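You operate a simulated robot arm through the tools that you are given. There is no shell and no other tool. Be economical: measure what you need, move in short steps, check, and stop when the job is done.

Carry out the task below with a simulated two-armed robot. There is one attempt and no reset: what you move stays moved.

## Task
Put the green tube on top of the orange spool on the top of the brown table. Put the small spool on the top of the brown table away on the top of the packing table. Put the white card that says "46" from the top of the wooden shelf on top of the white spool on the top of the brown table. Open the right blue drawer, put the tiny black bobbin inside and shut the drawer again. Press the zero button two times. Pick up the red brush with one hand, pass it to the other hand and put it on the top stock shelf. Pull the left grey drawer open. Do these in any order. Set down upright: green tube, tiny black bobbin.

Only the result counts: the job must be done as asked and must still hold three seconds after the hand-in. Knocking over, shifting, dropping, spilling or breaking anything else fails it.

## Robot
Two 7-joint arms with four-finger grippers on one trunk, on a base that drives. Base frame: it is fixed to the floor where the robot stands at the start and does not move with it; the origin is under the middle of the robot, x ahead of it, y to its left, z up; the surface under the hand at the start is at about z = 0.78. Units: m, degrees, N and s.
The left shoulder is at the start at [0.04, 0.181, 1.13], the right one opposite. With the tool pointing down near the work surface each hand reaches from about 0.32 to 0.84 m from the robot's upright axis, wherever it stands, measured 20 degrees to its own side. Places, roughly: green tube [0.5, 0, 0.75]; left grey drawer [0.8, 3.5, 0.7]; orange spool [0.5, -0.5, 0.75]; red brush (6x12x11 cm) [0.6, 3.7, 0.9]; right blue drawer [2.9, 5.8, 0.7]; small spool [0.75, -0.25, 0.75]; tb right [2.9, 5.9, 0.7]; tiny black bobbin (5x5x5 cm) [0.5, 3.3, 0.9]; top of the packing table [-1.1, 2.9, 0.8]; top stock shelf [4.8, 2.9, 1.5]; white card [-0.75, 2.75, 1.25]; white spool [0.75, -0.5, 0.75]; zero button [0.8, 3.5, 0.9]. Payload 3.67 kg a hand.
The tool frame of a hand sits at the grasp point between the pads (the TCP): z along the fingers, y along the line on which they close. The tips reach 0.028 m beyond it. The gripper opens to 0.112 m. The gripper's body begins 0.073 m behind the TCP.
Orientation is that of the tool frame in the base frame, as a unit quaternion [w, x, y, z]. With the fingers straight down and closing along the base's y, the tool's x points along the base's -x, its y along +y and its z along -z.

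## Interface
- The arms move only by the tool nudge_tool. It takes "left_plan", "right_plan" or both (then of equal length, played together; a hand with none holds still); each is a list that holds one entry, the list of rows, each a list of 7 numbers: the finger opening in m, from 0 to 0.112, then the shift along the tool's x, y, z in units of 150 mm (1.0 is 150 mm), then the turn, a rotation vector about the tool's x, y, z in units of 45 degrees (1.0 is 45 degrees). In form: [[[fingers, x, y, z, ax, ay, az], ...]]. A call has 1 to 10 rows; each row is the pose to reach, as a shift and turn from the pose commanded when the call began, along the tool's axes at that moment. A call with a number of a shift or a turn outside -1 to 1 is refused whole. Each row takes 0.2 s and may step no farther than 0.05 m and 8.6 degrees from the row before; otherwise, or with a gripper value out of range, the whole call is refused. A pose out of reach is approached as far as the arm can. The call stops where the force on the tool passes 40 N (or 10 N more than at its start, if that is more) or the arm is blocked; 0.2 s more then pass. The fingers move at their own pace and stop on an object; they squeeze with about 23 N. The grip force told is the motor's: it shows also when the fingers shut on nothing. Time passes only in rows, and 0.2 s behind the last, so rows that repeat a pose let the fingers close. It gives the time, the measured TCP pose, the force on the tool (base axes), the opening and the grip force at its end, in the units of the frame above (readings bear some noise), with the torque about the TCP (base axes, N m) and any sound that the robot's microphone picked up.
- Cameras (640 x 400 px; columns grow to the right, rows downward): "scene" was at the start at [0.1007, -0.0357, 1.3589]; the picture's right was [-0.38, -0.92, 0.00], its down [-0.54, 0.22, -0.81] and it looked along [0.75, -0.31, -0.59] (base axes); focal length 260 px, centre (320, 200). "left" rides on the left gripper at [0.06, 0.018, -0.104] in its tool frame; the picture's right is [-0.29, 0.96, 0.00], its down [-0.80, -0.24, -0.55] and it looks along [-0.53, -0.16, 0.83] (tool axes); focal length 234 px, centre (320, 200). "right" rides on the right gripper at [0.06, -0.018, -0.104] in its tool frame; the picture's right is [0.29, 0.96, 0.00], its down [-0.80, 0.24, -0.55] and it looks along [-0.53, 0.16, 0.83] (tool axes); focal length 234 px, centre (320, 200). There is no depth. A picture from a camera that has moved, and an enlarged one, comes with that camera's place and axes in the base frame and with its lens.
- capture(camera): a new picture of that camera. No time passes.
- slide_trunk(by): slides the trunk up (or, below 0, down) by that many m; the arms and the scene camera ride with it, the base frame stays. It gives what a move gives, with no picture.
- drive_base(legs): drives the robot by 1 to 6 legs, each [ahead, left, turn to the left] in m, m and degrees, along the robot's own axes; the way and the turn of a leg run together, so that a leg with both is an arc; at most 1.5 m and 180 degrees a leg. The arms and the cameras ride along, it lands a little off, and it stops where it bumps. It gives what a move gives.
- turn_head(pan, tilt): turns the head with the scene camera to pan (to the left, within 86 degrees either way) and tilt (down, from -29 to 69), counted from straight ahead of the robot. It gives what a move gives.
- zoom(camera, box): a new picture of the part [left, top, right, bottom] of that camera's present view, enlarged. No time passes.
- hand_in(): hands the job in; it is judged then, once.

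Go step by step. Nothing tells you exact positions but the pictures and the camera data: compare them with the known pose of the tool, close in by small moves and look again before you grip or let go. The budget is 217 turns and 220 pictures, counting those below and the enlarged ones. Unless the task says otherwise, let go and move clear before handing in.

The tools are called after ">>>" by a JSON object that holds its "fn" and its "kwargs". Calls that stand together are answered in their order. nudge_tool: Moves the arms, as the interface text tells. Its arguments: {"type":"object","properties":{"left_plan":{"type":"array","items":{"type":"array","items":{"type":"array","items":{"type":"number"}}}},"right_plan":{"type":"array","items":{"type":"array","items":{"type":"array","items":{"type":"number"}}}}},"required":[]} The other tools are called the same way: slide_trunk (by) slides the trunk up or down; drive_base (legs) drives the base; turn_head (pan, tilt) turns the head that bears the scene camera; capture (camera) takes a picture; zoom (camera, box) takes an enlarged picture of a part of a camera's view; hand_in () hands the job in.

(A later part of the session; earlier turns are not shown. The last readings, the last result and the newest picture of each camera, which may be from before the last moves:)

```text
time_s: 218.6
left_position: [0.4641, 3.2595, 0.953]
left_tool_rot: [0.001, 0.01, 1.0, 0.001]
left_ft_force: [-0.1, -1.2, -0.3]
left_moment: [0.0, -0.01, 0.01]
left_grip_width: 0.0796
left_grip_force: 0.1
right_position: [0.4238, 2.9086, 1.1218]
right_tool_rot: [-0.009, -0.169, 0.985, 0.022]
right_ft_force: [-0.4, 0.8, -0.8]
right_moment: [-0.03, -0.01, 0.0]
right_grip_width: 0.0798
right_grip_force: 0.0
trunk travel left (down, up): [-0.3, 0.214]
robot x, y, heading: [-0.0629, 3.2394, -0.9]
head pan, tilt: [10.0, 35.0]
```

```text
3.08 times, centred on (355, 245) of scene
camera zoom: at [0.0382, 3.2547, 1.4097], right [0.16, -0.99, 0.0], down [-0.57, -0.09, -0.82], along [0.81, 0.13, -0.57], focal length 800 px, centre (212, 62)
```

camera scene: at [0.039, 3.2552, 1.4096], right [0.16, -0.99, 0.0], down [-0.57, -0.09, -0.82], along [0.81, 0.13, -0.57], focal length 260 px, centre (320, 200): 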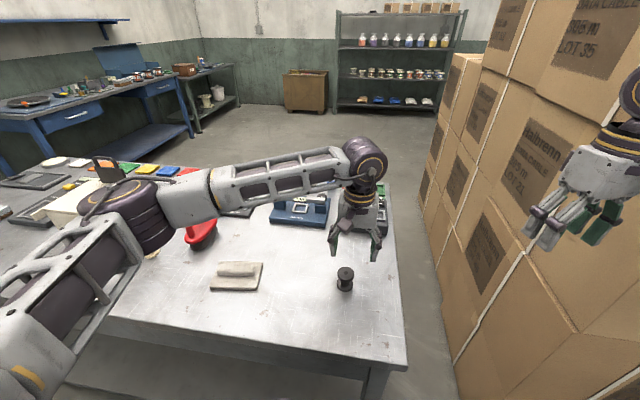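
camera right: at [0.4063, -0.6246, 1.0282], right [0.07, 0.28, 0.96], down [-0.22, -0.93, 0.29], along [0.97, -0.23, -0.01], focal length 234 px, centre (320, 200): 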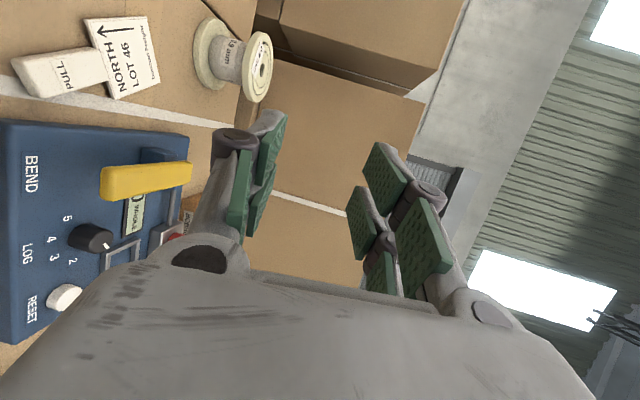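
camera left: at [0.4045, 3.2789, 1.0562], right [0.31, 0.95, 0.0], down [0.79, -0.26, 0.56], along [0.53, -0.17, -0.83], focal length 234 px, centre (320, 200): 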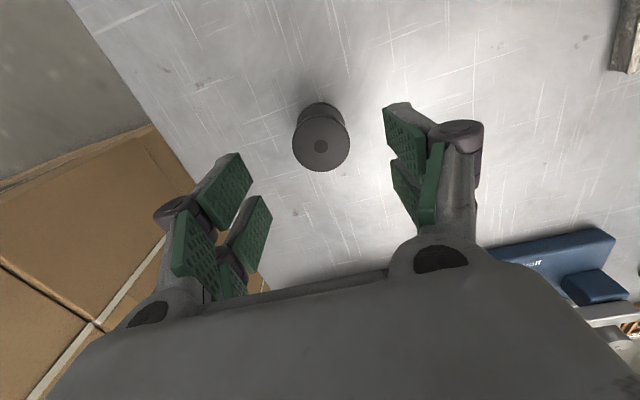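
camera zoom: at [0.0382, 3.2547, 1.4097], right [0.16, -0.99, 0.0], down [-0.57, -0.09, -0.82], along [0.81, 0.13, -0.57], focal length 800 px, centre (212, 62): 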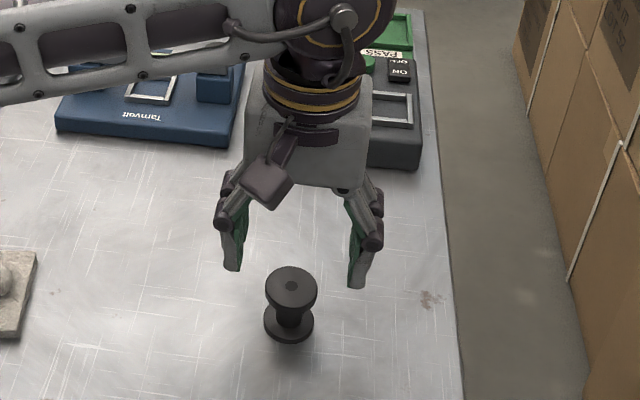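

Bobbin at [0.4606,3.2605], top z 0.904, desk 0.847. I descend and grip.

>>> {"fn": "nudge_tool", "kwargs": {"left_plan": [[[0.07, 0.02, 0.005, 0.2, 0, 0, 0], [0.07, 0.02, 0.005, 0.4, 0, 0, 0], [0.07, 0.02, 0.005, 0.47, 0, 0, 0], [0.07, 0.02, 0.005, 0.47, 0, 0, 0], [0.0, 0.02, 0.005, 0.47, 0, 0, 0], [0.0, 0.02, 0.005, 0.47, 0, 0, 0]]]}}

>>> {"fn": "nudge_tool", "kwargs": {"left_plan": [[[0.0, 0, 0, -0.2, 0, 0, 0], [0.0, 0, 0, -0.5, 0, 0, 0], [0.0, 0, 0, -0.75, 0, 0, 0], [0.0, 0, 0, -1.0, 0, 0, 0]]]}}

>>> {"fn": "capture", "kwargs": {"camera": "left"}}

```text
time_s: 220.0
left_position: [0.462, 3.2624, 0.8832]
left_tool_rot: [0.002, 0.01, 1.0, 0.001]
left_ft_force: [-0.1, -0.5, 1.0]
left_moment: [-0.01, 0.02, 0.02]
left_grip_width: 0.038
left_grip_force: 23.0
right_position: [0.4248, 2.9093, 1.123]
right_tool_rot: [-0.009, -0.168, 0.985, 0.022]
right_ft_force: [0.3, -0.6, -0.3]
right_moment: [0.02, -0.02, 0.0]
right_grip_width: 0.08
right_grip_force: 0.0
trunk travel left (down, up): [-0.3, 0.214]
robot x, y, heading: [-0.0642, 3.2436, -0.8]
head pan, tilt: [10.0, 35.0]
```

```text
time_s: 221.0
left_position: [0.4609, 3.2611, 1.0318]
left_tool_rot: [0.002, 0.01, 1.0, 0.001]
left_ft_force: [0.5, -0.5, -0.4]
left_moment: [0.03, -0.04, 0.0]
left_grip_width: 0.0381
left_grip_force: 22.8
right_position: [0.4243, 2.9098, 1.1219]
right_tool_rot: [-0.009, -0.169, 0.985, 0.022]
right_ft_force: [-0.7, 0.6, 0.1]
right_moment: [0.02, 0.01, 0.01]
right_grip_width: 0.08
right_grip_force: 0.0
trunk travel left (down, up): [-0.3, 0.214]
robot x, y, heading: [-0.0658, 3.2452, -0.8]
head pan, tilt: [10.0, 35.0]
```

```text
106 pictures are left
camera left: at [0.402, 3.2795, 1.1362], right [0.31, 0.95, 0.0], down [0.79, -0.26, 0.56], along [0.53, -0.17, -0.83], focal length 234 px, centre (320, 200)
```

left: 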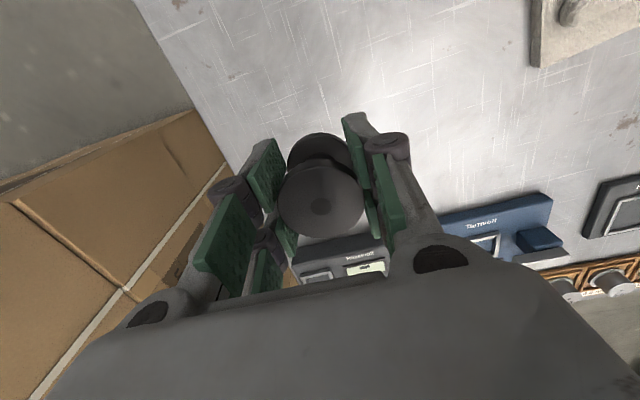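

Bobbin is held. The only way east is around the box stack; I back off, slide south, and look along the aisle.

>>> {"fn": "drive_base", "kwargs": {"legs": [[-0.2, 0, 0.8], [0, -1.25, 0], [0, -1.2, 0]]}}

>>> {"fn": "turn_head", "kwargs": {"pan": 0, "tilt": 12}}

>>> {"fn": "capture", "kwargs": {"camera": "scene"}}

```text
time_s: 234.6
left_position: [0.2356, 0.8072, 1.0323]
left_tool_rot: [0.001, 0.009, 1.0, 0.001]
left_ft_force: [0.5, 0.5, -0.1]
left_moment: [-0.01, 0.02, 0.04]
left_grip_width: 0.0377
left_grip_force: 23.1
right_position: [0.1976, 0.4549, 1.1213]
right_tool_rot: [-0.01, -0.17, 0.985, 0.022]
right_ft_force: [0.4, 0.2, -1.3]
right_moment: [-0.03, 0.01, -0.01]
right_grip_width: 0.08
right_grip_force: 0.1
trunk travel left (down, up): [-0.3, 0.214]
robot x, y, heading: [-0.2967, 0.7892, -0.8]
head pan, tilt: [10.0, 35.0]
```

```text
time_s: 235.5
left_position: [0.2359, 0.8075, 1.0329]
left_tool_rot: [0.002, 0.008, 1.0, 0.001]
left_ft_force: [-0.6, -1.1, -0.4]
left_moment: [-0.01, 0.01, -0.02]
left_grip_width: 0.0376
left_grip_force: 23.4
right_position: [0.197, 0.455, 1.1221]
right_tool_rot: [-0.008, -0.169, 0.985, 0.021]
right_ft_force: [0.0, -0.2, 0.6]
right_moment: [0.02, 0.03, -0.01]
right_grip_width: 0.0798
right_grip_force: 0.1
trunk travel left (down, up): [-0.3, 0.214]
robot x, y, heading: [-0.2932, 0.7935, -0.5]
head pan, tilt: [0.0, 12.0]
```

```text
105 pictures are left
camera scene: at [-0.1825, 0.7849, 1.4465], right [-0.01, -1.0, 0.0], down [-0.21, 0.0, -0.98], along [0.98, -0.01, -0.21], focal length 260 px, centre (320, 200)
```

scene: 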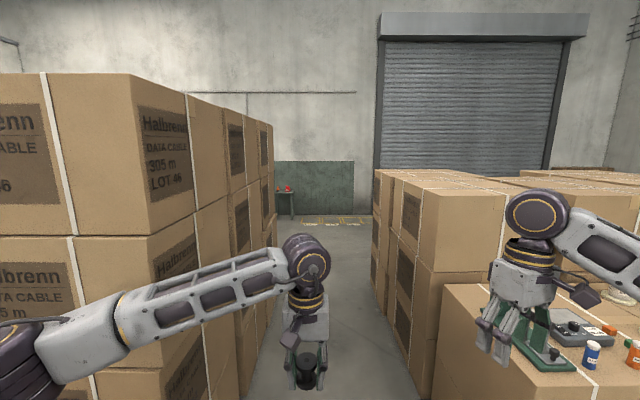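

The aisle is about 1 m wide (y 0.18–1.21). I raise the trunk so the right arm clears the lower boxes, centre at y≈0.62 and drive through.

>>> {"fn": "slide_trunk", "kwargs": {"by": 0.21}}

>>> {"fn": "drive_base", "kwargs": {"legs": [[0, -0.17, 0.6], [1.0, 0, 0]]}}

>>> {"fn": "capture", "kwargs": {"camera": "scene"}}

```text
time_s: 237.8
left_position: [0.2356, 0.8067, 1.2427]
left_tool_rot: [0.001, 0.009, 1.0, 0.001]
left_ft_force: [0.6, 0.3, -0.6]
left_moment: [-0.02, -0.04, -0.01]
left_grip_width: 0.0382
left_grip_force: 22.6
right_position: [0.1973, 0.4544, 1.3318]
right_tool_rot: [-0.009, -0.17, 0.985, 0.021]
right_ft_force: [0.0, -0.2, 0.9]
right_moment: [0.02, 0.0, 0.01]
right_grip_width: 0.08
right_grip_force: 0.1
trunk travel left (down, up): [-0.51, 0.004]
robot x, y, heading: [-0.2943, 0.7897, -1.1]
head pan, tilt: [0.0, 12.0]
```

```text
time_s: 244.1
left_position: [1.2179, 0.6305, 1.2422]
left_tool_rot: [0.002, 0.009, 1.0, 0.0]
left_ft_force: [-0.6, -0.8, -2.1]
left_moment: [-0.03, 0.0, 0.03]
left_grip_width: 0.0379
left_grip_force: 22.9
right_position: [1.1793, 0.2795, 1.3318]
right_tool_rot: [-0.009, -0.168, 0.985, 0.021]
right_ft_force: [0.0, 0.4, 0.7]
right_moment: [0.01, 0.03, -0.01]
right_grip_width: 0.08
right_grip_force: 0.1
trunk travel left (down, up): [-0.51, 0.004]
robot x, y, heading: [0.689, 0.6102, -1.2]
head pan, tilt: [0.0, 12.0]
```

```text
104 pictures are left
camera scene: at [0.7993, 0.6086, 1.6565], right [-0.01, -1.0, 0.0], down [-0.21, 0.0, -0.98], along [0.98, -0.01, -0.21], focal length 260 px, centre (320, 200)
```

scene: 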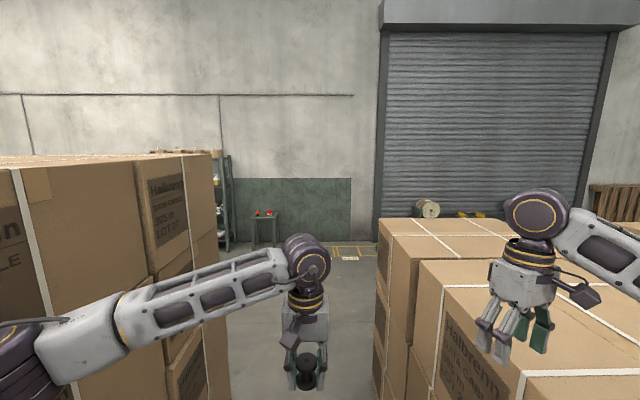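

>>> {"fn": "drive_base", "kwargs": {"legs": [[0, 0.0, 1.3], [1.5, 0, 0], [0.7, 0, 0]]}}

>>> {"fn": "turn_head", "kwargs": {"pan": 70, "tilt": 15}}

>>> {"fn": "capture", "kwargs": {"camera": "scene"}}

```text
time_s: 255.4
left_position: [3.3666, 0.5912, 1.2432]
left_tool_rot: [0.002, 0.018, 1.0, 0.001]
left_ft_force: [-0.3, 0.5, -0.9]
left_moment: [0.05, -0.02, -0.02]
left_grip_width: 0.0378
left_grip_force: 23.0
right_position: [3.3248, 0.2394, 1.3314]
right_tool_rot: [-0.008, -0.161, 0.987, 0.021]
right_ft_force: [0.3, 0.5, -0.1]
right_moment: [-0.03, -0.04, 0.0]
right_grip_width: 0.0801
right_grip_force: 0.2
trunk travel left (down, up): [-0.51, 0.004]
robot x, y, heading: [2.837, 0.5779, -1.6]
head pan, tilt: [0.0, 12.0]
```

```text
time_s: 256.8
left_position: [3.3684, 0.5911, 1.2405]
left_tool_rot: [0.0, 0.017, 1.0, 0.0]
left_ft_force: [0.2, 0.2, 0.2]
left_moment: [0.0, 0.02, -0.01]
left_grip_width: 0.0377
left_grip_force: 22.9
right_position: [3.3262, 0.2393, 1.3312]
right_tool_rot: [-0.009, -0.161, 0.987, 0.021]
right_ft_force: [0.0, -1.0, -0.5]
right_moment: [-0.01, -0.04, -0.01]
right_grip_width: 0.08
right_grip_force: 0.0
trunk travel left (down, up): [-0.51, 0.004]
robot x, y, heading: [2.8362, 0.5788, -1.4]
head pan, tilt: [70.0, 15.0]
```

```text
103 pictures are left
camera scene: at [2.8921, 0.6652, 1.6515], right [0.93, -0.37, 0.0], down [-0.1, -0.24, -0.97], along [0.36, 0.9, -0.26], focal length 260 px, centre (320, 200)
```

scene: 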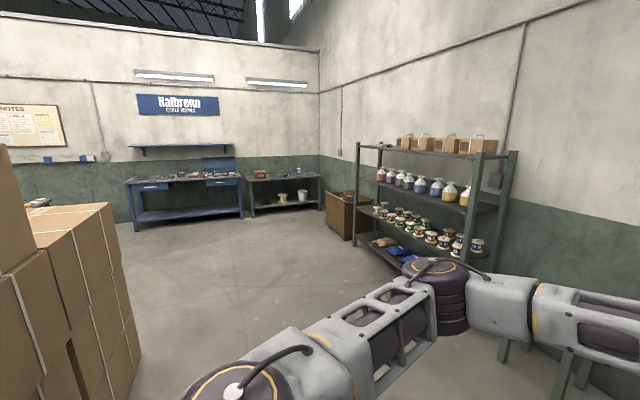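

Open floor toward the blue bench (two drawers) and the stock shelf on the right. I turn north and drive to the blue bench.

>>> {"fn": "drive_base", "kwargs": {"legs": [[0.3, 0, 0], [0, 0, 91.5], [1.5, 0, 0], [1.3, 0, 0]]}}

>>> {"fn": "turn_head", "kwargs": {"pan": 0, "tilt": 25}}

>>> {"fn": "capture", "kwargs": {"camera": "scene"}}

```text
time_s: 276.9
left_position: [2.9884, 3.9106, 1.2418]
left_tool_rot: [0.0, 0.719, -0.695, -0.002]
left_ft_force: [-0.9, -0.6, -0.9]
left_moment: [0.01, 0.02, -0.01]
left_grip_width: 0.0379
left_grip_force: 23.1
right_position: [3.3425, 3.8912, 1.331]
right_tool_rot: [0.022, 0.831, -0.556, -0.008]
right_ft_force: [-0.6, -0.5, 0.1]
right_moment: [0.03, -0.04, -0.02]
right_grip_width: 0.0802
right_grip_force: 0.0
trunk travel left (down, up): [-0.51, 0.004]
robot x, y, heading: [3.0343, 3.3776, 92.2]
head pan, tilt: [70.0, 15.0]
```

```text
time_s: 278.3
left_position: [2.9887, 3.9103, 1.2425]
left_tool_rot: [0.0, 0.719, -0.695, -0.002]
left_ft_force: [0.2, 0.2, -0.4]
left_moment: [-0.01, -0.02, 0.01]
left_grip_width: 0.038
left_grip_force: 23.1
right_position: [3.3426, 3.8935, 1.3315]
right_tool_rot: [0.022, 0.831, -0.556, -0.008]
right_ft_force: [-0.5, -0.6, -0.4]
right_moment: [0.04, 0.0, -0.01]
right_grip_width: 0.0801
right_grip_force: 0.1
trunk travel left (down, up): [-0.51, 0.004]
robot x, y, heading: [3.035, 3.3827, 92.2]
head pan, tilt: [0.0, 25.0]
```

```text
102 pictures are left
camera scene: at [3.0299, 3.4931, 1.6353], right [1.0, 0.04, 0.0], down [0.02, -0.42, -0.91], along [-0.04, 0.91, -0.42], focal length 260 px, centre (320, 200)
```

scene: 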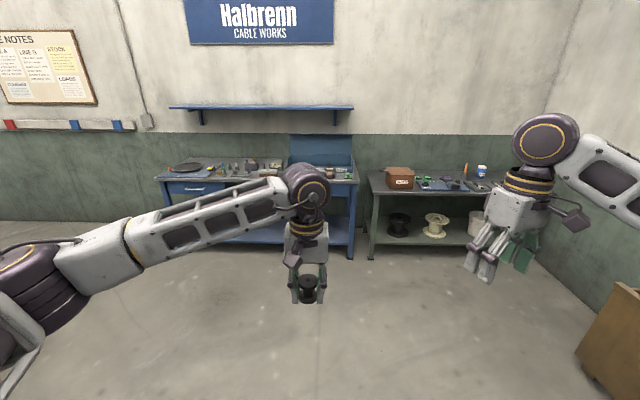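

>>> {"fn": "drive_base", "kwargs": {"legs": [[1.15, 0.2, -2.0]]}}

>>> {"fn": "slide_trunk", "kwargs": {"by": -0.2}}

>>> {"fn": "turn_head", "kwargs": {"pan": -8, "tilt": 28}}

>>> {"fn": "capture", "kwargs": {"camera": "scene"}}

```text
time_s: 284.4
left_position: [2.7781, 5.0728, 1.2425]
left_tool_rot: [0.001, -0.706, 0.708, 0.001]
left_ft_force: [0.5, -0.5, -0.1]
left_moment: [-0.03, -0.01, 0.01]
left_grip_width: 0.0377
left_grip_force: 22.8
right_position: [3.1301, 5.0409, 1.3312]
right_tool_rot: [0.022, 0.821, -0.571, -0.009]
right_ft_force: [-0.6, 0.0, -0.2]
right_moment: [0.0, 0.02, 0.03]
right_grip_width: 0.08
right_grip_force: 0.0
trunk travel left (down, up): [-0.51, 0.004]
robot x, y, heading: [2.8041, 4.5459, 90.3]
head pan, tilt: [0.0, 25.0]
```

```text
time_s: 286.6
left_position: [2.7774, 5.0725, 1.0424]
left_tool_rot: [0.0, -0.706, 0.708, 0.001]
left_ft_force: [0.0, 0.8, 0.3]
left_moment: [0.02, 0.0, 0.02]
left_grip_width: 0.0378
left_grip_force: 23.0
right_position: [3.1311, 5.0419, 1.132]
right_tool_rot: [0.021, 0.821, -0.57, -0.009]
right_ft_force: [-0.7, 0.4, -0.1]
right_moment: [-0.02, 0.02, -0.02]
right_grip_width: 0.0801
right_grip_force: 0.1
trunk travel left (down, up): [-0.31, 0.204]
robot x, y, heading: [2.8091, 4.5413, 90.3]
head pan, tilt: [0.0, 25.0]
```

```text
time_s: 287.3
left_position: [2.7781, 5.0738, 1.0428]
left_tool_rot: [0.001, -0.706, 0.708, 0.002]
left_ft_force: [0.0, -0.3, -0.6]
left_moment: [0.03, 0.02, 0.0]
left_grip_width: 0.0378
left_grip_force: 23.0
right_position: [3.1306, 5.0424, 1.1305]
right_tool_rot: [0.022, 0.821, -0.57, -0.008]
right_ft_force: [0.1, 0.6, 0.6]
right_moment: [0.0, 0.04, 0.01]
right_grip_width: 0.0798
right_grip_force: 0.1
trunk travel left (down, up): [-0.31, 0.204]
robot x, y, heading: [2.8063, 4.5432, 90.2]
head pan, tilt: [-8.0, 28.0]
```

```text
101 pictures are left
camera scene: at [2.8176, 4.6529, 1.4305], right [0.99, -0.13, 0.0], down [-0.06, -0.47, -0.88], along [0.12, 0.87, -0.47], focal length 260 px, centre (320, 200)
```

scene: 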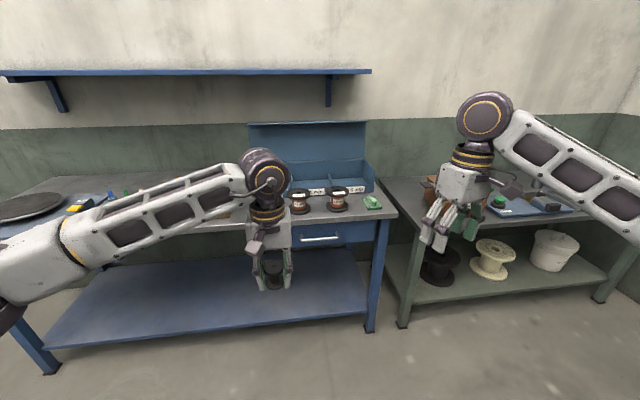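

>>> {"fn": "zoom", "kwargs": {"camera": "scene", "box": [240, 170, 410, 280]}}

>>> {"fn": "capture", "kwargs": {"camera": "right"}}

```text
3.64 times, centred on (325, 225) of scene
camera zoom: at [2.8176, 4.6529, 1.4305], right [0.99, -0.13, 0.0], down [-0.06, -0.47, -0.88], along [0.12, 0.87, -0.47], focal length 945 px, centre (302, 109)
```

zoom: 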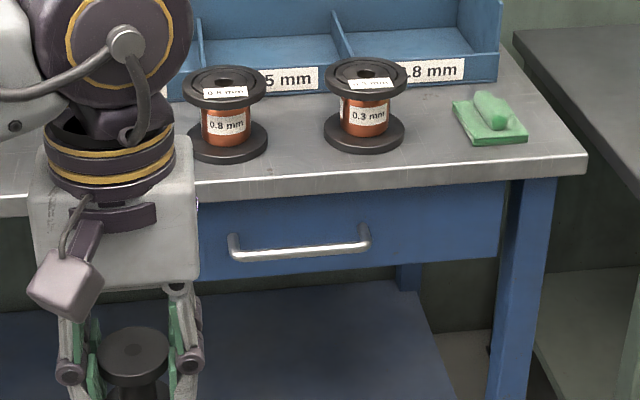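

```text
99 pictures are left
camera right: at [3.1735, 4.9944, 1.234], right [-0.8, -0.6, 0.05], down [-0.48, 0.68, 0.56], along [-0.37, 0.42, -0.83], focal length 234 px, centre (320, 200)
```

right: 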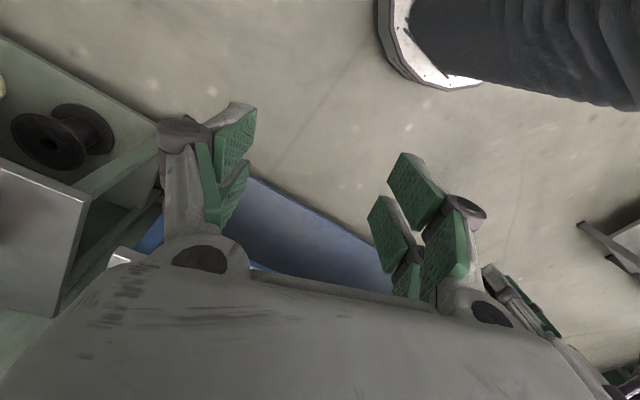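

The right blue drawer has a horizontal bar handle at about [2.94,5.55,0.76]. I turn the right hand to point forward with fingers closing vertically (120° about the diagonal axis, in three steps).

>>> {"fn": "nudge_tool", "kwargs": {"right_plan": [[[0.08, 0, 0, 0, -0.103, -0.103, 0.103], [0.08, 0, 0, 0, -0.205, -0.205, 0.205], [0.08, 0, 0, 0, -0.308, -0.308, 0.308], [0.08, 0, 0, 0, -0.41, -0.41, 0.41], [0.08, 0, 0, 0, -0.513, -0.513, 0.513]]]}}

>>> {"fn": "nudge_tool", "kwargs": {"right_plan": [[[0.08, 0, 0, 0, -0.103, -0.103, 0.103], [0.08, 0, 0, 0, -0.205, -0.205, 0.205], [0.08, 0, 0, 0, -0.308, -0.308, 0.308], [0.08, 0, 0, 0, -0.41, -0.41, 0.41], [0.08, 0, 0, 0, -0.513, -0.513, 0.513]]]}}

>>> {"fn": "nudge_tool", "kwargs": {"right_plan": [[[0.08, 0, 0, 0, -0.09, -0.09, 0.09], [0.08, 0, 0, 0, -0.18, -0.18, 0.18], [0.08, 0, 0, 0, -0.27, -0.27, 0.27], [0.08, 0, 0, 0, -0.36, -0.36, 0.36]]]}}

>>> {"fn": "capture", "kwargs": {"camera": "scene"}}

```text
time_s: 288.5
left_position: [2.7774, 5.0735, 1.0433]
left_tool_rot: [0.001, -0.707, 0.708, 0.002]
left_ft_force: [0.1, -0.6, -0.3]
left_moment: [0.01, -0.02, 0.02]
left_grip_width: 0.0377
left_grip_force: 22.8
right_position: [3.1313, 5.0431, 1.133]
right_tool_rot: [-0.072, -0.652, 0.701, 0.28]
right_ft_force: [0.5, 0.5, 0.4]
right_moment: [0.01, -0.02, -0.02]
right_grip_width: 0.0802
right_grip_force: 0.1
trunk travel left (down, up): [-0.31, 0.204]
robot x, y, heading: [2.8046, 4.542, 90.4]
head pan, tilt: [-8.0, 28.0]
```

```text
time_s: 289.7
left_position: [2.7778, 5.0736, 1.0422]
left_tool_rot: [0.001, -0.707, 0.708, 0.002]
left_ft_force: [0.1, 0.6, 0.6]
left_moment: [-0.02, -0.02, -0.01]
left_grip_width: 0.0376
left_grip_force: 22.9
right_position: [3.1304, 5.0421, 1.1331]
right_tool_rot: [-0.113, -0.406, 0.746, 0.516]
right_ft_force: [0.6, -0.1, -0.4]
right_moment: [-0.01, 0.01, 0.0]
right_grip_width: 0.08
right_grip_force: 0.1
trunk travel left (down, up): [-0.31, 0.204]
robot x, y, heading: [2.8052, 4.5462, 90.2]
head pan, tilt: [-8.0, 28.0]
```

```text
time_s: 290.7
left_position: [2.7785, 5.073, 1.0422]
left_tool_rot: [0.001, -0.707, 0.707, 0.002]
left_ft_force: [-0.2, 0.3, 0.2]
left_moment: [0.02, -0.04, 0.0]
left_grip_width: 0.0378
left_grip_force: 22.8
right_position: [3.131, 5.0415, 1.13]
right_tool_rot: [-0.135, -0.201, 0.724, 0.646]
right_ft_force: [-0.1, -0.5, 0.2]
right_moment: [-0.01, 0.0, -0.04]
right_grip_width: 0.0801
right_grip_force: 0.1
trunk travel left (down, up): [-0.31, 0.204]
robot x, y, heading: [2.8074, 4.5453, 90.3]
head pan, tilt: [-8.0, 28.0]
```

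```text
98 pictures are left
camera scene: at [2.8177, 4.6526, 1.4305], right [0.99, -0.14, 0.0], down [-0.06, -0.47, -0.88], along [0.12, 0.87, -0.47], focal length 260 px, centre (320, 200)
```

scene: 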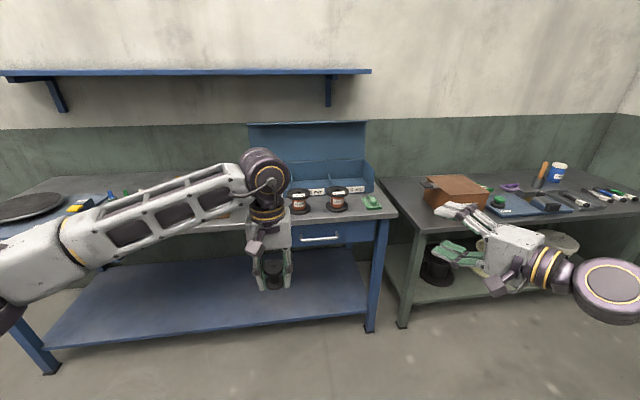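

The right hand points forward (27° left), fingers closing vertically. I lower it to handle height and drive closer.

>>> {"fn": "nudge_tool", "kwargs": {"right_plan": [[[0.08, 0.016, -0.248, 0.032, 0, 0, 0], [0.08, 0.032, -0.495, 0.065, 0, 0, 0], [0.08, 0.048, -0.743, 0.097, 0, 0, 0], [0.08, 0.064, -0.99, 0.129, 0, 0, 0]]]}}

>>> {"fn": "nudge_tool", "kwargs": {"right_plan": [[[0.08, 0.016, -0.248, 0.032, 0, 0, 0], [0.08, 0.032, -0.495, 0.065, 0, 0, 0], [0.08, 0.048, -0.743, 0.097, 0, 0, 0], [0.08, 0.064, -0.99, 0.129, 0, 0, 0]]]}}

>>> {"fn": "drive_base", "kwargs": {"legs": [[0.12, 0.05, 0]]}}

>>> {"fn": "capture", "kwargs": {"camera": "right"}}

>>> {"fn": "capture", "kwargs": {"camera": "scene"}}

```text
time_s: 291.7
left_position: [2.779, 5.0743, 1.0424]
left_tool_rot: [0.0, -0.707, 0.707, 0.001]
left_ft_force: [0.0, 0.0, -1.4]
left_moment: [0.04, -0.02, -0.02]
left_grip_width: 0.0376
left_grip_force: 22.9
right_position: [3.1315, 5.0431, 0.9828]
right_tool_rot: [-0.135, -0.202, 0.725, 0.645]
right_ft_force: [0.0, -0.5, 0.6]
right_moment: [0.01, 0.0, 0.02]
right_grip_width: 0.0802
right_grip_force: 0.1
trunk travel left (down, up): [-0.31, 0.204]
robot x, y, heading: [2.8065, 4.5398, 90.3]
head pan, tilt: [-8.0, 28.0]
```

```text
time_s: 292.7
left_position: [2.7795, 5.0729, 1.0421]
left_tool_rot: [0.0, -0.707, 0.707, 0.001]
left_ft_force: [0.0, -0.2, -0.3]
left_moment: [0.0, 0.0, -0.01]
left_grip_width: 0.0378
left_grip_force: 23.0
right_position: [3.1309, 5.0437, 0.8301]
right_tool_rot: [-0.134, -0.201, 0.724, 0.646]
right_ft_force: [0.3, 0.2, 0.2]
right_moment: [0.01, 0.0, 0.01]
right_grip_width: 0.0799
right_grip_force: 0.1
trunk travel left (down, up): [-0.31, 0.204]
robot x, y, heading: [2.8064, 4.5461, 90.4]
head pan, tilt: [-8.0, 28.0]
```

```text
time_s: 294.0
left_position: [2.7305, 5.1905, 1.0427]
left_tool_rot: [0.0, -0.705, 0.709, 0.002]
left_ft_force: [-0.1, 0.2, -0.7]
left_moment: [0.04, 0.01, -0.01]
left_grip_width: 0.0379
left_grip_force: 22.9
right_position: [3.0838, 5.1594, 0.8305]
right_tool_rot: [-0.134, -0.201, 0.725, 0.645]
right_ft_force: [-1.0, -0.4, 0.1]
right_moment: [0.06, -0.01, 0.0]
right_grip_width: 0.08
right_grip_force: 0.0
trunk travel left (down, up): [-0.31, 0.204]
robot x, y, heading: [2.7579, 4.661, 90.2]
head pan, tilt: [-8.0, 28.0]
```

```text
97 pictures are left
camera right: at [3.0801, 5.0375, 0.8212], right [-0.37, -0.05, 0.93], down [0.93, -0.1, 0.36], along [0.07, 0.99, 0.08], focal length 234 px, centre (320, 200)
```

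right: 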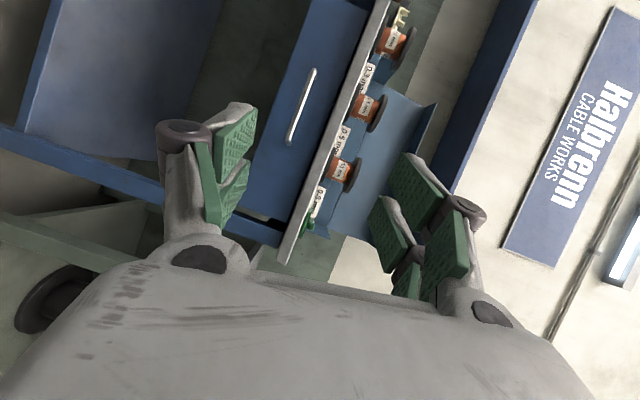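

```text
96 pictures are left
camera scene: at [2.7689, 4.7705, 1.4305], right [0.99, -0.14, 0.0], down [-0.06, -0.47, -0.88], along [0.12, 0.87, -0.47], focal length 260 px, centre (320, 200)
```

scene: 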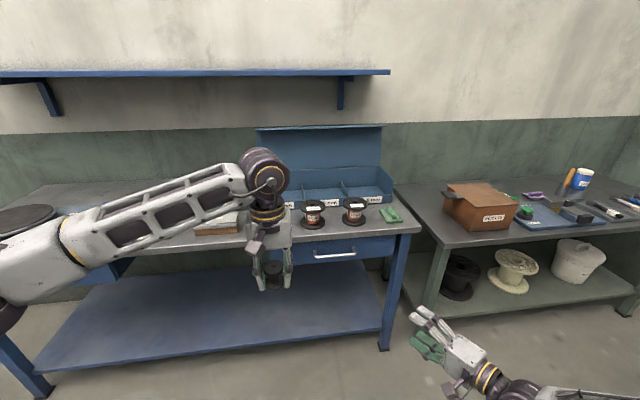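

Triangulated handle centre: [2.939,5.575,0.748]. I drive closer and align the hand in front of it.

>>> {"fn": "drive_base", "kwargs": {"legs": [[0.23, 0.1, 0]]}}

>>> {"fn": "nudge_tool", "kwargs": {"right_plan": [[[0.06, 0.09, -0.17, 0.06, 0, 0, 0], [0.06, 0.18, -0.34, 0.12, 0, 0, 0], [0.06, 0.27, -0.5, 0.19, 0, 0, 0]]]}}

>>> {"fn": "capture", "kwargs": {"camera": "right"}}

```text
time_s: 295.8
left_position: [2.6262, 5.423, 1.043]
left_tool_rot: [0.0, 0.709, -0.705, -0.001]
left_ft_force: [-0.5, 0.2, -0.5]
left_moment: [0.0, -0.01, 0.01]
left_grip_width: 0.0377
left_grip_force: 23.1
right_position: [2.9785, 5.394, 0.8298]
right_tool_rot: [-0.137, -0.205, 0.724, 0.644]
right_ft_force: [-1.1, -0.1, -0.5]
right_moment: [0.0, -0.01, -0.02]
right_grip_width: 0.0797
right_grip_force: 0.0
trunk travel left (down, up): [-0.31, 0.204]
robot x, y, heading: [2.6545, 4.893, 90.4]
head pan, tilt: [-8.0, 28.0]
```

```text
time_s: 296.6
left_position: [2.6263, 5.4232, 1.0423]
left_tool_rot: [-0.001, 0.709, -0.705, -0.002]
left_ft_force: [0.2, 0.2, 0.4]
left_moment: [-0.01, 0.01, -0.01]
left_grip_width: 0.0379
left_grip_force: 23.3
right_position: [2.9385, 5.3929, 0.7494]
right_tool_rot: [-0.135, -0.204, 0.725, 0.644]
right_ft_force: [0.1, 0.0, 0.0]
right_moment: [-0.03, -0.03, -0.02]
right_grip_width: 0.0598
right_grip_force: 0.0
trunk travel left (down, up): [-0.31, 0.204]
robot x, y, heading: [2.6554, 4.8909, 90.3]
head pan, tilt: [-8.0, 28.0]
```

```text
95 pictures are left
camera right: at [2.9367, 5.2705, 0.7403], right [-0.37, -0.05, 0.93], down [0.93, -0.09, 0.36], along [0.06, 0.99, 0.08], focal length 234 px, centre (320, 200)
```

right: 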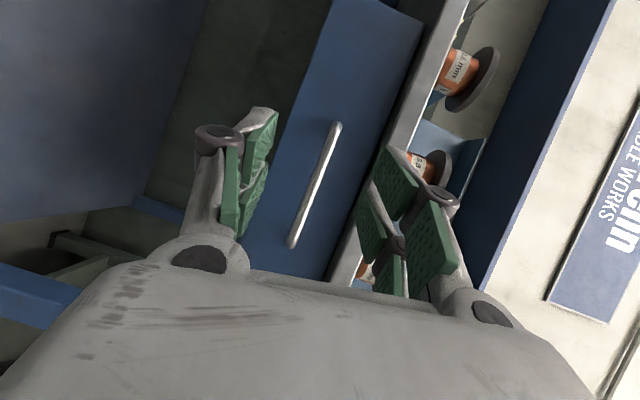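

Handle is centred between the fingers. I move forward onto the bar.

>>> {"fn": "nudge_tool", "kwargs": {"right_plan": [[[0.06, -0.138, 0.027, 0.247, 0, 0, 0], [0.06, -0.276, 0.054, 0.494, 0, 0, 0], [0.06, -0.415, 0.08, 0.74, 0, 0, 0], [0.06, -0.5, 0.1, 0.9, 0, 0, 0], [0.06, -0.545, 0.107, 0.975, 0, 0, 0]]]}}

>>> {"fn": "capture", "kwargs": {"camera": "right"}}

>>> {"fn": "zoom", "kwargs": {"camera": "scene", "box": [280, 180, 480, 320]}}

```text
time_s: 297.8
left_position: [2.6258, 5.423, 1.0428]
left_tool_rot: [-0.001, 0.709, -0.705, -0.002]
left_ft_force: [-0.1, 0.4, 0.4]
left_moment: [0.01, -0.01, 0.04]
left_grip_width: 0.0378
left_grip_force: 23.2
right_position: [2.9427, 5.5587, 0.7508]
right_tool_rot: [-0.137, -0.205, 0.724, 0.644]
right_ft_force: [-0.2, 0.5, -0.6]
right_moment: [-0.01, 0.01, -0.01]
right_grip_width: 0.06
right_grip_force: 0.0
trunk travel left (down, up): [-0.31, 0.204]
robot x, y, heading: [2.6566, 4.891, 90.4]
head pan, tilt: [-8.0, 28.0]
```

```text
94 pictures are left
camera right: at [2.9419, 5.4375, 0.7426], right [-0.37, -0.05, 0.93], down [0.93, -0.09, 0.36], along [0.06, 0.99, 0.08], focal length 234 px, centre (320, 200)
```

right: 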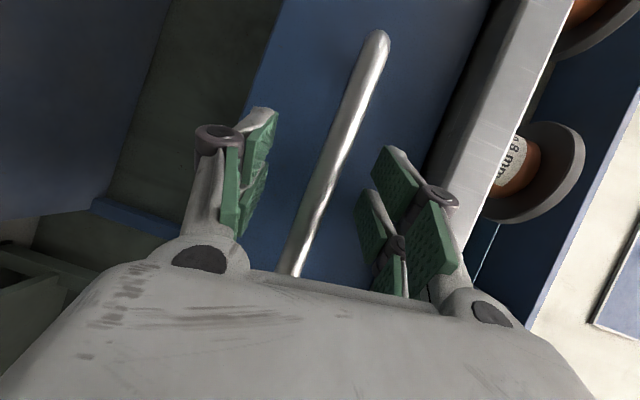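

```text
2.86 times, centred on (380, 250) of scene
camera zoom: at [2.6682, 5.0023, 1.4305], right [0.99, -0.13, 0.0], down [-0.06, -0.47, -0.88], along [0.11, 0.88, -0.47], focal length 742 px, centre (149, 57)
```

zoom: 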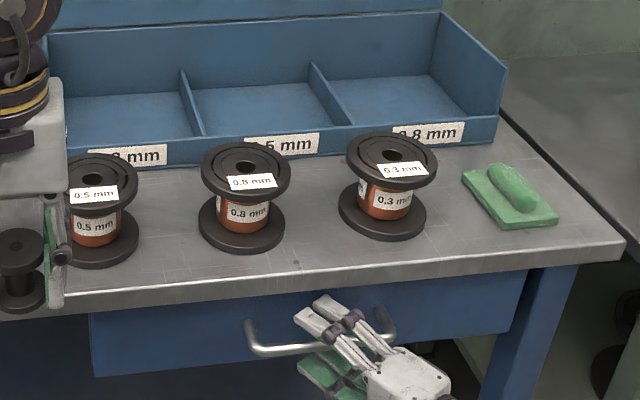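

Close on the bar and pull by driving back.

>>> {"fn": "nudge_tool", "kwargs": {"right_plan": [[[0.0, 0, 0, 0, 0, 0, 0], [0.0, 0, 0, 0, 0, 0, 0], [0.0, 0, 0, 0, 0, 0, 0]]]}}

>>> {"fn": "drive_base", "kwargs": {"legs": [[-0.22, 0, 0]]}}

>>> {"fn": "turn_head", "kwargs": {"pan": -15, "tilt": 38}}

>>> {"fn": "capture", "kwargs": {"camera": "scene"}}

```text
time_s: 298.6
left_position: [2.6275, 5.4225, 1.0412]
left_tool_rot: [0.0, 0.709, -0.705, -0.001]
left_ft_force: [-0.1, 0.5, -0.7]
left_moment: [-0.04, -0.01, -0.03]
left_grip_width: 0.0379
left_grip_force: 22.7
right_position: [2.9432, 5.5599, 0.7524]
right_tool_rot: [-0.139, -0.204, 0.724, 0.645]
right_ft_force: [0.0, 0.3, -0.9]
right_moment: [-0.03, 2.7, -0.26]
right_grip_width: 0.0189
right_grip_force: 45.2
trunk travel left (down, up): [-0.31, 0.204]
robot x, y, heading: [2.6563, 4.8928, 90.7]
head pan, tilt: [-8.0, 28.0]
```

```text
time_s: 300.3
left_position: [2.6276, 5.2033, 1.0416]
left_tool_rot: [-0.001, 0.709, -0.705, -0.001]
left_ft_force: [-0.1, -0.1, -0.6]
left_moment: [0.04, -0.02, 0.01]
left_grip_width: 0.0377
left_grip_force: 23.1
right_position: [2.943, 5.3393, 0.7532]
right_tool_rot: [-0.137, -0.205, 0.724, 0.644]
right_ft_force: [-15.1, 1.5, -3.5]
right_moment: [0.02, 2.7, 0.12]
right_grip_width: 0.019
right_grip_force: 44.8
trunk travel left (down, up): [-0.31, 0.204]
robot x, y, heading: [2.6572, 4.672, 90.8]
head pan, tilt: [-8.0, 28.0]
```

```text
time_s: 301.1
left_position: [2.6297, 5.2025, 1.0426]
left_tool_rot: [0.0, 0.709, -0.705, -0.001]
left_ft_force: [-0.3, 0.3, -0.1]
left_moment: [-0.03, 0.0, 0.05]
left_grip_width: 0.0375
left_grip_force: 23.2
right_position: [2.9426, 5.3396, 0.7526]
right_tool_rot: [-0.138, -0.205, 0.724, 0.644]
right_ft_force: [-3.4, 0.1, -0.1]
right_moment: [-0.08, 2.78, -0.88]
right_grip_width: 0.019
right_grip_force: 45.7
trunk travel left (down, up): [-0.31, 0.204]
robot x, y, heading: [2.6594, 4.673, 90.5]
head pan, tilt: [-15.0, 38.0]
```

```text
92 pictures are left
camera scene: at [2.6804, 4.7756, 1.415], right [0.97, -0.25, 0.0], down [-0.15, -0.6, -0.79], along [0.19, 0.76, -0.62], focal length 260 px, centre (320, 200)
```

scene: 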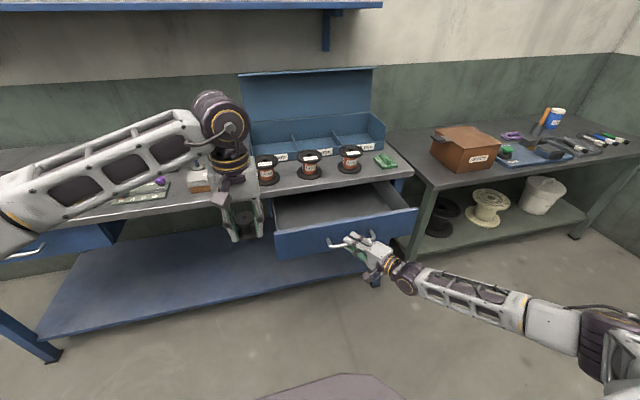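

Drawer is open 22 cm. I release the handle, withdraw the right hand, and then bring the left hand over the drawer.

>>> {"fn": "nudge_tool", "kwargs": {"right_plan": [[[0.06, 0, 0, 0, 0, 0, 0], [0.06, 0, 0, 0, 0, 0, 0], [0.06, 0, 0, -0.25, 0, 0, 0], [0.06, 0, 0, -0.5, 0, 0, 0], [0.06, 0, 0, -0.75, 0, 0, 0], [0.06, 0, 0, -0.95, 0, 0, 0]]]}}

>>> {"fn": "drive_base", "kwargs": {"legs": [[0.07, -0.13, -0.4]]}}

>>> {"fn": "nudge_tool", "kwargs": {"left_plan": [[[0.0, -0.25, -0.05, 0, 0, 0, 0], [0.0, -0.5, -0.1, 0, 0, 0, 0], [0.0, -0.75, -0.15, 0, 0, 0, 0], [0.0, -1.0, -0.2, 0, 0, 0, 0]]]}}

>>> {"fn": "capture", "kwargs": {"camera": "left"}}

>>> {"fn": "capture", "kwargs": {"camera": "scene"}}

```text
time_s: 302.4
left_position: [2.6289, 5.2029, 1.0428]
left_tool_rot: [0.0, 0.709, -0.705, -0.003]
left_ft_force: [1.0, 0.2, -0.3]
left_moment: [0.03, -0.05, -0.02]
left_grip_width: 0.0379
left_grip_force: 23.2
right_position: [3.0064, 5.214, 0.7726]
right_tool_rot: [-0.138, -0.205, 0.724, 0.644]
right_ft_force: [-0.9, -0.4, 0.5]
right_moment: [-0.03, 0.01, 0.01]
right_grip_width: 0.06
right_grip_force: 0.1
trunk travel left (down, up): [-0.31, 0.204]
robot x, y, heading: [2.6578, 4.6736, 90.9]
head pan, tilt: [-15.0, 38.0]
```

```text
time_s: 303.8
left_position: [2.762, 5.2777, 1.0418]
left_tool_rot: [0.0, 0.707, -0.707, -0.002]
left_ft_force: [0.4, 0.3, 0.0]
left_moment: [-0.01, -0.03, 0.01]
left_grip_width: 0.0374
left_grip_force: 23.2
right_position: [3.1391, 5.2872, 0.7727]
right_tool_rot: [-0.137, -0.203, 0.724, 0.644]
right_ft_force: [-0.5, 0.6, 0.7]
right_moment: [0.0, 0.03, 0.02]
right_grip_width: 0.0598
right_grip_force: 0.0
trunk travel left (down, up): [-0.31, 0.204]
robot x, y, heading: [2.7876, 4.7436, 90.4]
head pan, tilt: [-15.0, 38.0]
```

```text
time_s: 304.8
left_position: [2.7922, 5.4265, 1.0458]
left_tool_rot: [-0.001, -0.707, 0.707, 0.001]
left_ft_force: [-0.2, 1.1, -0.4]
left_moment: [-0.01, 0.06, 0.0]
left_grip_width: 0.0377
left_grip_force: 23.2
right_position: [3.1403, 5.2884, 0.7716]
right_tool_rot: [-0.137, -0.202, 0.724, 0.644]
right_ft_force: [0.6, -0.4, -0.5]
right_moment: [0.01, 0.02, 0.04]
right_grip_width: 0.06
right_grip_force: 0.1
trunk travel left (down, up): [-0.31, 0.204]
robot x, y, heading: [2.7899, 4.7481, 90.2]
head pan, tilt: [-15.0, 38.0]
```

```text
91 pictures are left
camera left: at [2.7747, 5.3657, 1.1492], right [-0.96, 0.29, 0.0], down [0.24, 0.8, 0.56], along [0.16, 0.53, -0.83], focal length 234 px, centre (320, 200)
```

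left: 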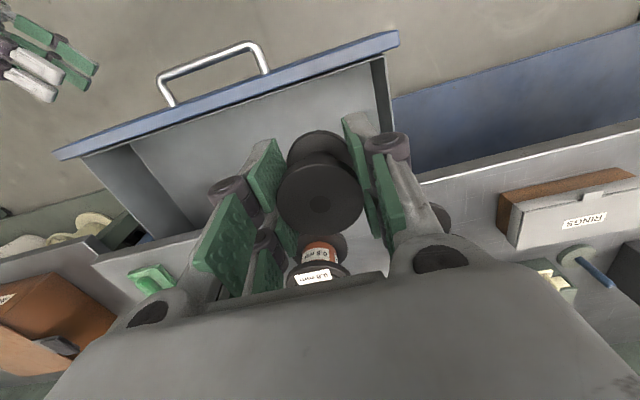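

```text
90 pictures are left
camera scene: at [2.813, 4.8508, 1.4149], right [0.97, -0.25, 0.0], down [-0.16, -0.6, -0.79], along [0.2, 0.76, -0.62], focal length 260 px, centre (320, 200)
```

scene: 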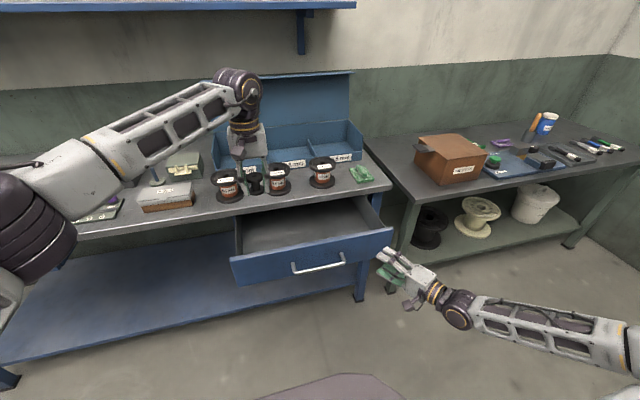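

Left hand is over the drawer; I centre it (y≈5.475) and lower into the drawer.

>>> {"fn": "nudge_tool", "kwargs": {"left_plan": [[[0.0, -0.15, -0.05, 0.1, 0, 0, 0], [0.0, -0.31, -0.1, 0.3, 0, 0, 0], [0.0, -0.31, -0.1, 0.55, 0, 0, 0], [0.0, -0.31, -0.1, 0.8, 0, 0, 0], [0.0, -0.31, -0.1, 1.0, 0, 0, 0]]]}}

>>> {"fn": "nudge_tool", "kwargs": {"left_plan": [[[0.0, 0, 0, 0.2, 0, 0, 0], [0.0, 0, 0, 0.4, 0, 0, 0], [0.0, 0, 0, 0.6, 0, 0, 0], [0.0, 0, 0, 0.75, 0, 0, 0]]]}}

>>> {"fn": "capture", "kwargs": {"camera": "left"}}

>>> {"fn": "zoom", "kwargs": {"camera": "scene", "box": [180, 150, 400, 290]}}

```text
time_s: 306.0
left_position: [2.8054, 5.4741, 0.892]
left_tool_rot: [0.001, -0.707, 0.708, 0.002]
left_ft_force: [-0.9, 0.1, 0.3]
left_moment: [0.03, 0.01, -0.01]
left_grip_width: 0.0378
left_grip_force: 22.7
right_position: [3.1406, 5.2882, 0.7733]
right_tool_rot: [-0.136, -0.204, 0.724, 0.645]
right_ft_force: [-0.1, 0.8, -0.6]
right_moment: [-0.02, 0.0, -0.01]
right_grip_width: 0.06
right_grip_force: 0.1
trunk travel left (down, up): [-0.31, 0.204]
robot x, y, heading: [2.7915, 4.7469, 90.5]
head pan, tilt: [-15.0, 38.0]
```

```text
time_s: 307.0
left_position: [2.803, 5.4667, 0.7886]
left_tool_rot: [0.0, 0.707, -0.707, -0.002]
left_ft_force: [0.1, 0.9, -0.5]
left_moment: [-0.01, 0.01, 0.0]
left_grip_width: 0.0376
left_grip_force: 23.3
left hand out of reach, approached as far as the arm can: row 3, 4
right_position: [3.1392, 5.288, 0.7716]
right_tool_rot: [-0.136, -0.203, 0.725, 0.644]
right_ft_force: [-0.7, -0.2, 0.9]
right_moment: [0.01, -0.02, -0.02]
right_grip_width: 0.0602
right_grip_force: 0.1
trunk travel left (down, up): [-0.31, 0.204]
robot x, y, heading: [2.79, 4.747, 90.2]
head pan, tilt: [-15.0, 38.0]
```

```text
89 pictures are left
camera left: at [2.7863, 5.4053, 0.8929], right [-0.96, 0.29, 0.0], down [0.24, 0.8, 0.55], along [0.16, 0.53, -0.83], focal length 234 px, centre (320, 200)
```

left: 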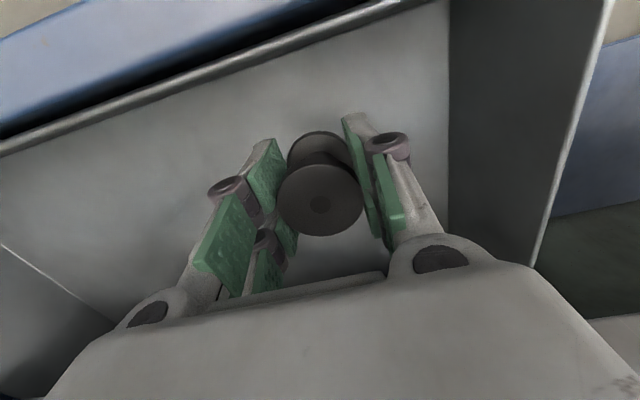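

```text
2.86 times, centred on (290, 220) of scene
camera zoom: at [2.8117, 4.8502, 1.4149], right [0.97, -0.25, 0.0], down [-0.16, -0.6, -0.79], along [0.2, 0.76, -0.62], focal length 742 px, centre (406, 143)
```

zoom: 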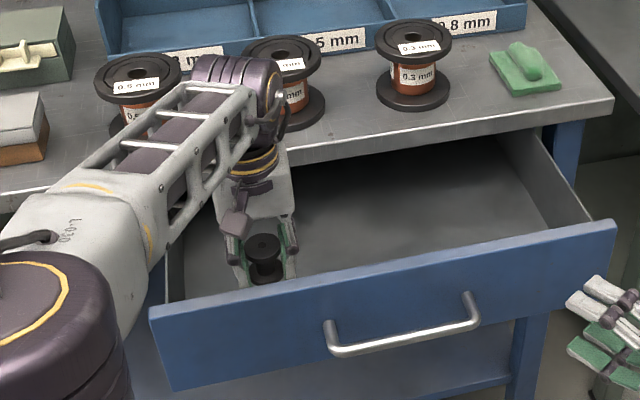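

Reach limit; I drive 5 cm closer and retract/lower the hand to the drawer floor.

>>> {"fn": "drive_base", "kwargs": {"legs": [[0.05, 0, 0]]}}

>>> {"fn": "nudge_tool", "kwargs": {"left_plan": [[[0.0, 0.15, 0, 0.0, 0, 0, 0], [0.0, 0.33, 0, 0.1, 0, 0, 0], [0.0, 0.33, 0, 0.2, 0, 0, 0], [0.0, 0.33, 0, 0.24, 0, 0, 0]]]}}

>>> {"fn": "capture", "kwargs": {"camera": "left"}}

```text
time_s: 308.0
left_position: [2.8049, 5.5161, 0.7886]
left_tool_rot: [0.0, 0.708, -0.707, -0.001]
left_ft_force: [-0.7, 0.7, -0.8]
left_moment: [-0.03, -0.01, -0.03]
left_grip_width: 0.0379
left_grip_force: 22.6
right_position: [3.1382, 5.3375, 0.7713]
right_tool_rot: [-0.136, -0.203, 0.725, 0.644]
right_ft_force: [0.0, 0.1, 0.0]
right_moment: [0.01, 0.0, 0.04]
right_grip_width: 0.06
right_grip_force: 0.0
trunk travel left (down, up): [-0.31, 0.204]
robot x, y, heading: [2.7884, 4.8004, 90.4]
head pan, tilt: [-15.0, 38.0]
```

```text
time_s: 309.0
left_position: [2.8226, 5.5055, 0.7804]
left_tool_rot: [-0.002, -0.706, 0.708, 0.001]
left_ft_force: [0.2, -0.4, -1.0]
left_moment: [0.02, 0.02, -0.01]
left_grip_width: 0.0376
left_grip_force: 23.5
left hand out of reach, approached as far as the arm can: row 1, 2, 3, 4
right_position: [3.1394, 5.3376, 0.7724]
right_tool_rot: [-0.136, -0.203, 0.725, 0.645]
right_ft_force: [-0.2, 0.0, -0.7]
right_moment: [-0.03, 0.0, -0.02]
right_grip_width: 0.0598
right_grip_force: 0.1
trunk travel left (down, up): [-0.31, 0.204]
robot x, y, heading: [2.7845, 4.7965, 90.6]
head pan, tilt: [-15.0, 38.0]
```

```text
87 pictures are left
camera left: at [2.8049, 5.4449, 0.884], right [-0.96, 0.29, 0.0], down [0.24, 0.8, 0.55], along [0.16, 0.53, -0.83], focal length 234 px, centre (320, 200)
```

left: 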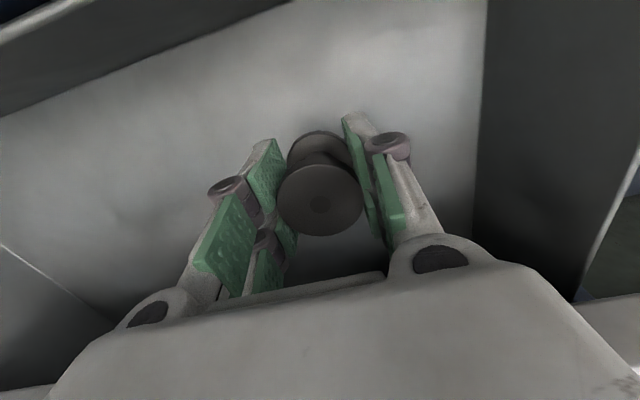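

The height is the limit; I check the forearm clearance before lowering the trunk.

>>> {"fn": "turn_head", "kwargs": {"pan": 15, "tilt": 40}}

>>> {"fn": "capture", "kwargs": {"camera": "scene"}}

```text
time_s: 309.9
left_position: [2.8234, 5.5041, 0.7795]
left_tool_rot: [-0.001, -0.706, 0.709, 0.0]
left_ft_force: [0.1, 0.4, 0.5]
left_moment: [0.0, 0.03, -0.02]
left_grip_width: 0.0377
left_grip_force: 22.6
right_position: [3.1395, 5.3377, 0.7718]
right_tool_rot: [-0.136, -0.203, 0.724, 0.644]
right_ft_force: [0.4, 0.4, 0.5]
right_moment: [-0.01, 0.0, 0.04]
right_grip_width: 0.06
right_grip_force: 0.0
trunk travel left (down, up): [-0.31, 0.204]
robot x, y, heading: [2.7914, 4.7979, 90.5]
head pan, tilt: [15.0, 40.0]
```

```text
86 pictures are left
camera scene: at [2.7671, 4.8987, 1.412], right [0.96, 0.26, 0.0], down [0.17, -0.62, -0.77], along [-0.2, 0.74, -0.64], focal length 260 px, centre (320, 200)
```

scene: 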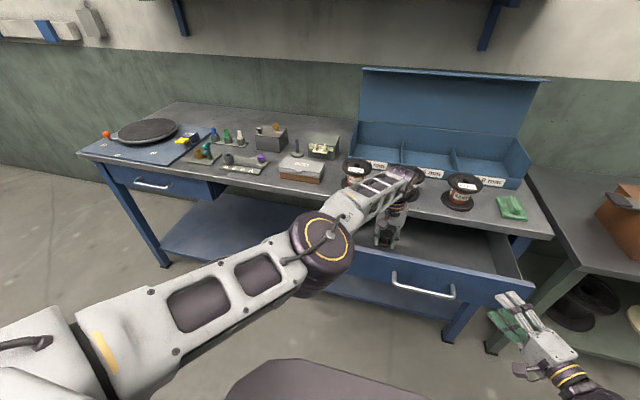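

Forearm is in front of the bench, so it's safe. I lower the trunk in steps.

>>> {"fn": "slide_trunk", "kwargs": {"by": -0.03}}

>>> {"fn": "nudge_tool", "kwargs": {"left_plan": [[[0.0, 0.1, 0.05, 0, 0, 0, 0], [0.0, 0.2, 0.1, 0, 0, 0, 0], [0.0, 0.2, 0.1, 0, 0, 0, 0]]]}}

>>> {"fn": "zoom", "kwargs": {"camera": "scene", "box": [340, 150, 480, 290]}}

```text
time_s: 310.7
left_position: [2.8228, 5.5044, 0.7515]
left_tool_rot: [-0.003, -0.706, 0.709, 0.0]
left_ft_force: [-0.2, 0.7, 0.0]
left_moment: [0.03, -0.03, -0.02]
left_grip_width: 0.0377
left_grip_force: 22.8
right_position: [3.1385, 5.3366, 0.743]
right_tool_rot: [-0.136, -0.203, 0.724, 0.645]
right_ft_force: [-0.2, -0.6, 0.0]
right_moment: [-0.03, 0.03, -0.04]
right_grip_width: 0.0602
right_grip_force: 0.1
trunk travel left (down, up): [-0.28, 0.234]
robot x, y, heading: [2.7923, 4.7994, 90.5]
head pan, tilt: [15.0, 40.0]
```

```text
time_s: 311.1
left_position: [2.7934, 5.5263, 0.7624]
left_tool_rot: [-0.008, 0.738, -0.675, -0.016]
left_ft_force: [-1.4, -7.5, 2.4]
left_moment: [0.68, -0.2, 0.04]
left_grip_width: 0.0377
left_grip_force: 23.5
right_position: [3.1379, 5.3374, 0.7434]
right_tool_rot: [-0.136, -0.204, 0.725, 0.644]
right_ft_force: [-0.1, -0.1, -0.3]
right_moment: [-0.02, -0.02, -0.03]
right_grip_width: 0.06
right_grip_force: 0.1
trunk travel left (down, up): [-0.28, 0.234]
robot x, y, heading: [2.7897, 4.7987, 90.2]
head pan, tilt: [15.0, 40.0]
stopped in row 1 (left hand): the force on the tool passed its limit at 91 N (the readings are from after the stop); the commanded pose is now the measured one
```

```text
2.86 times, centred on (410, 220) of scene
camera zoom: at [2.7648, 4.8978, 1.3825], right [0.96, 0.27, 0.0], down [0.17, -0.62, -0.77], along [-0.2, 0.74, -0.64], focal length 742 px, centre (63, 143)
```

zoom: 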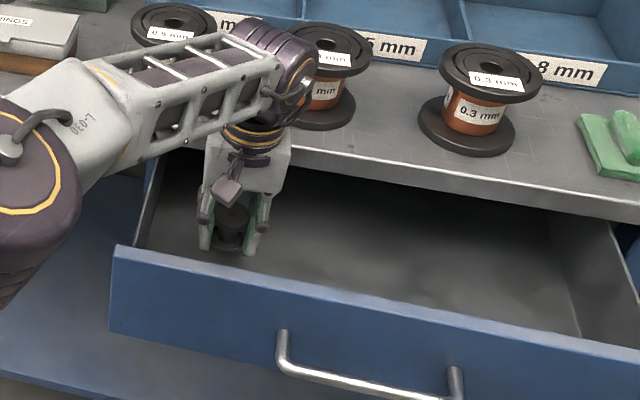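

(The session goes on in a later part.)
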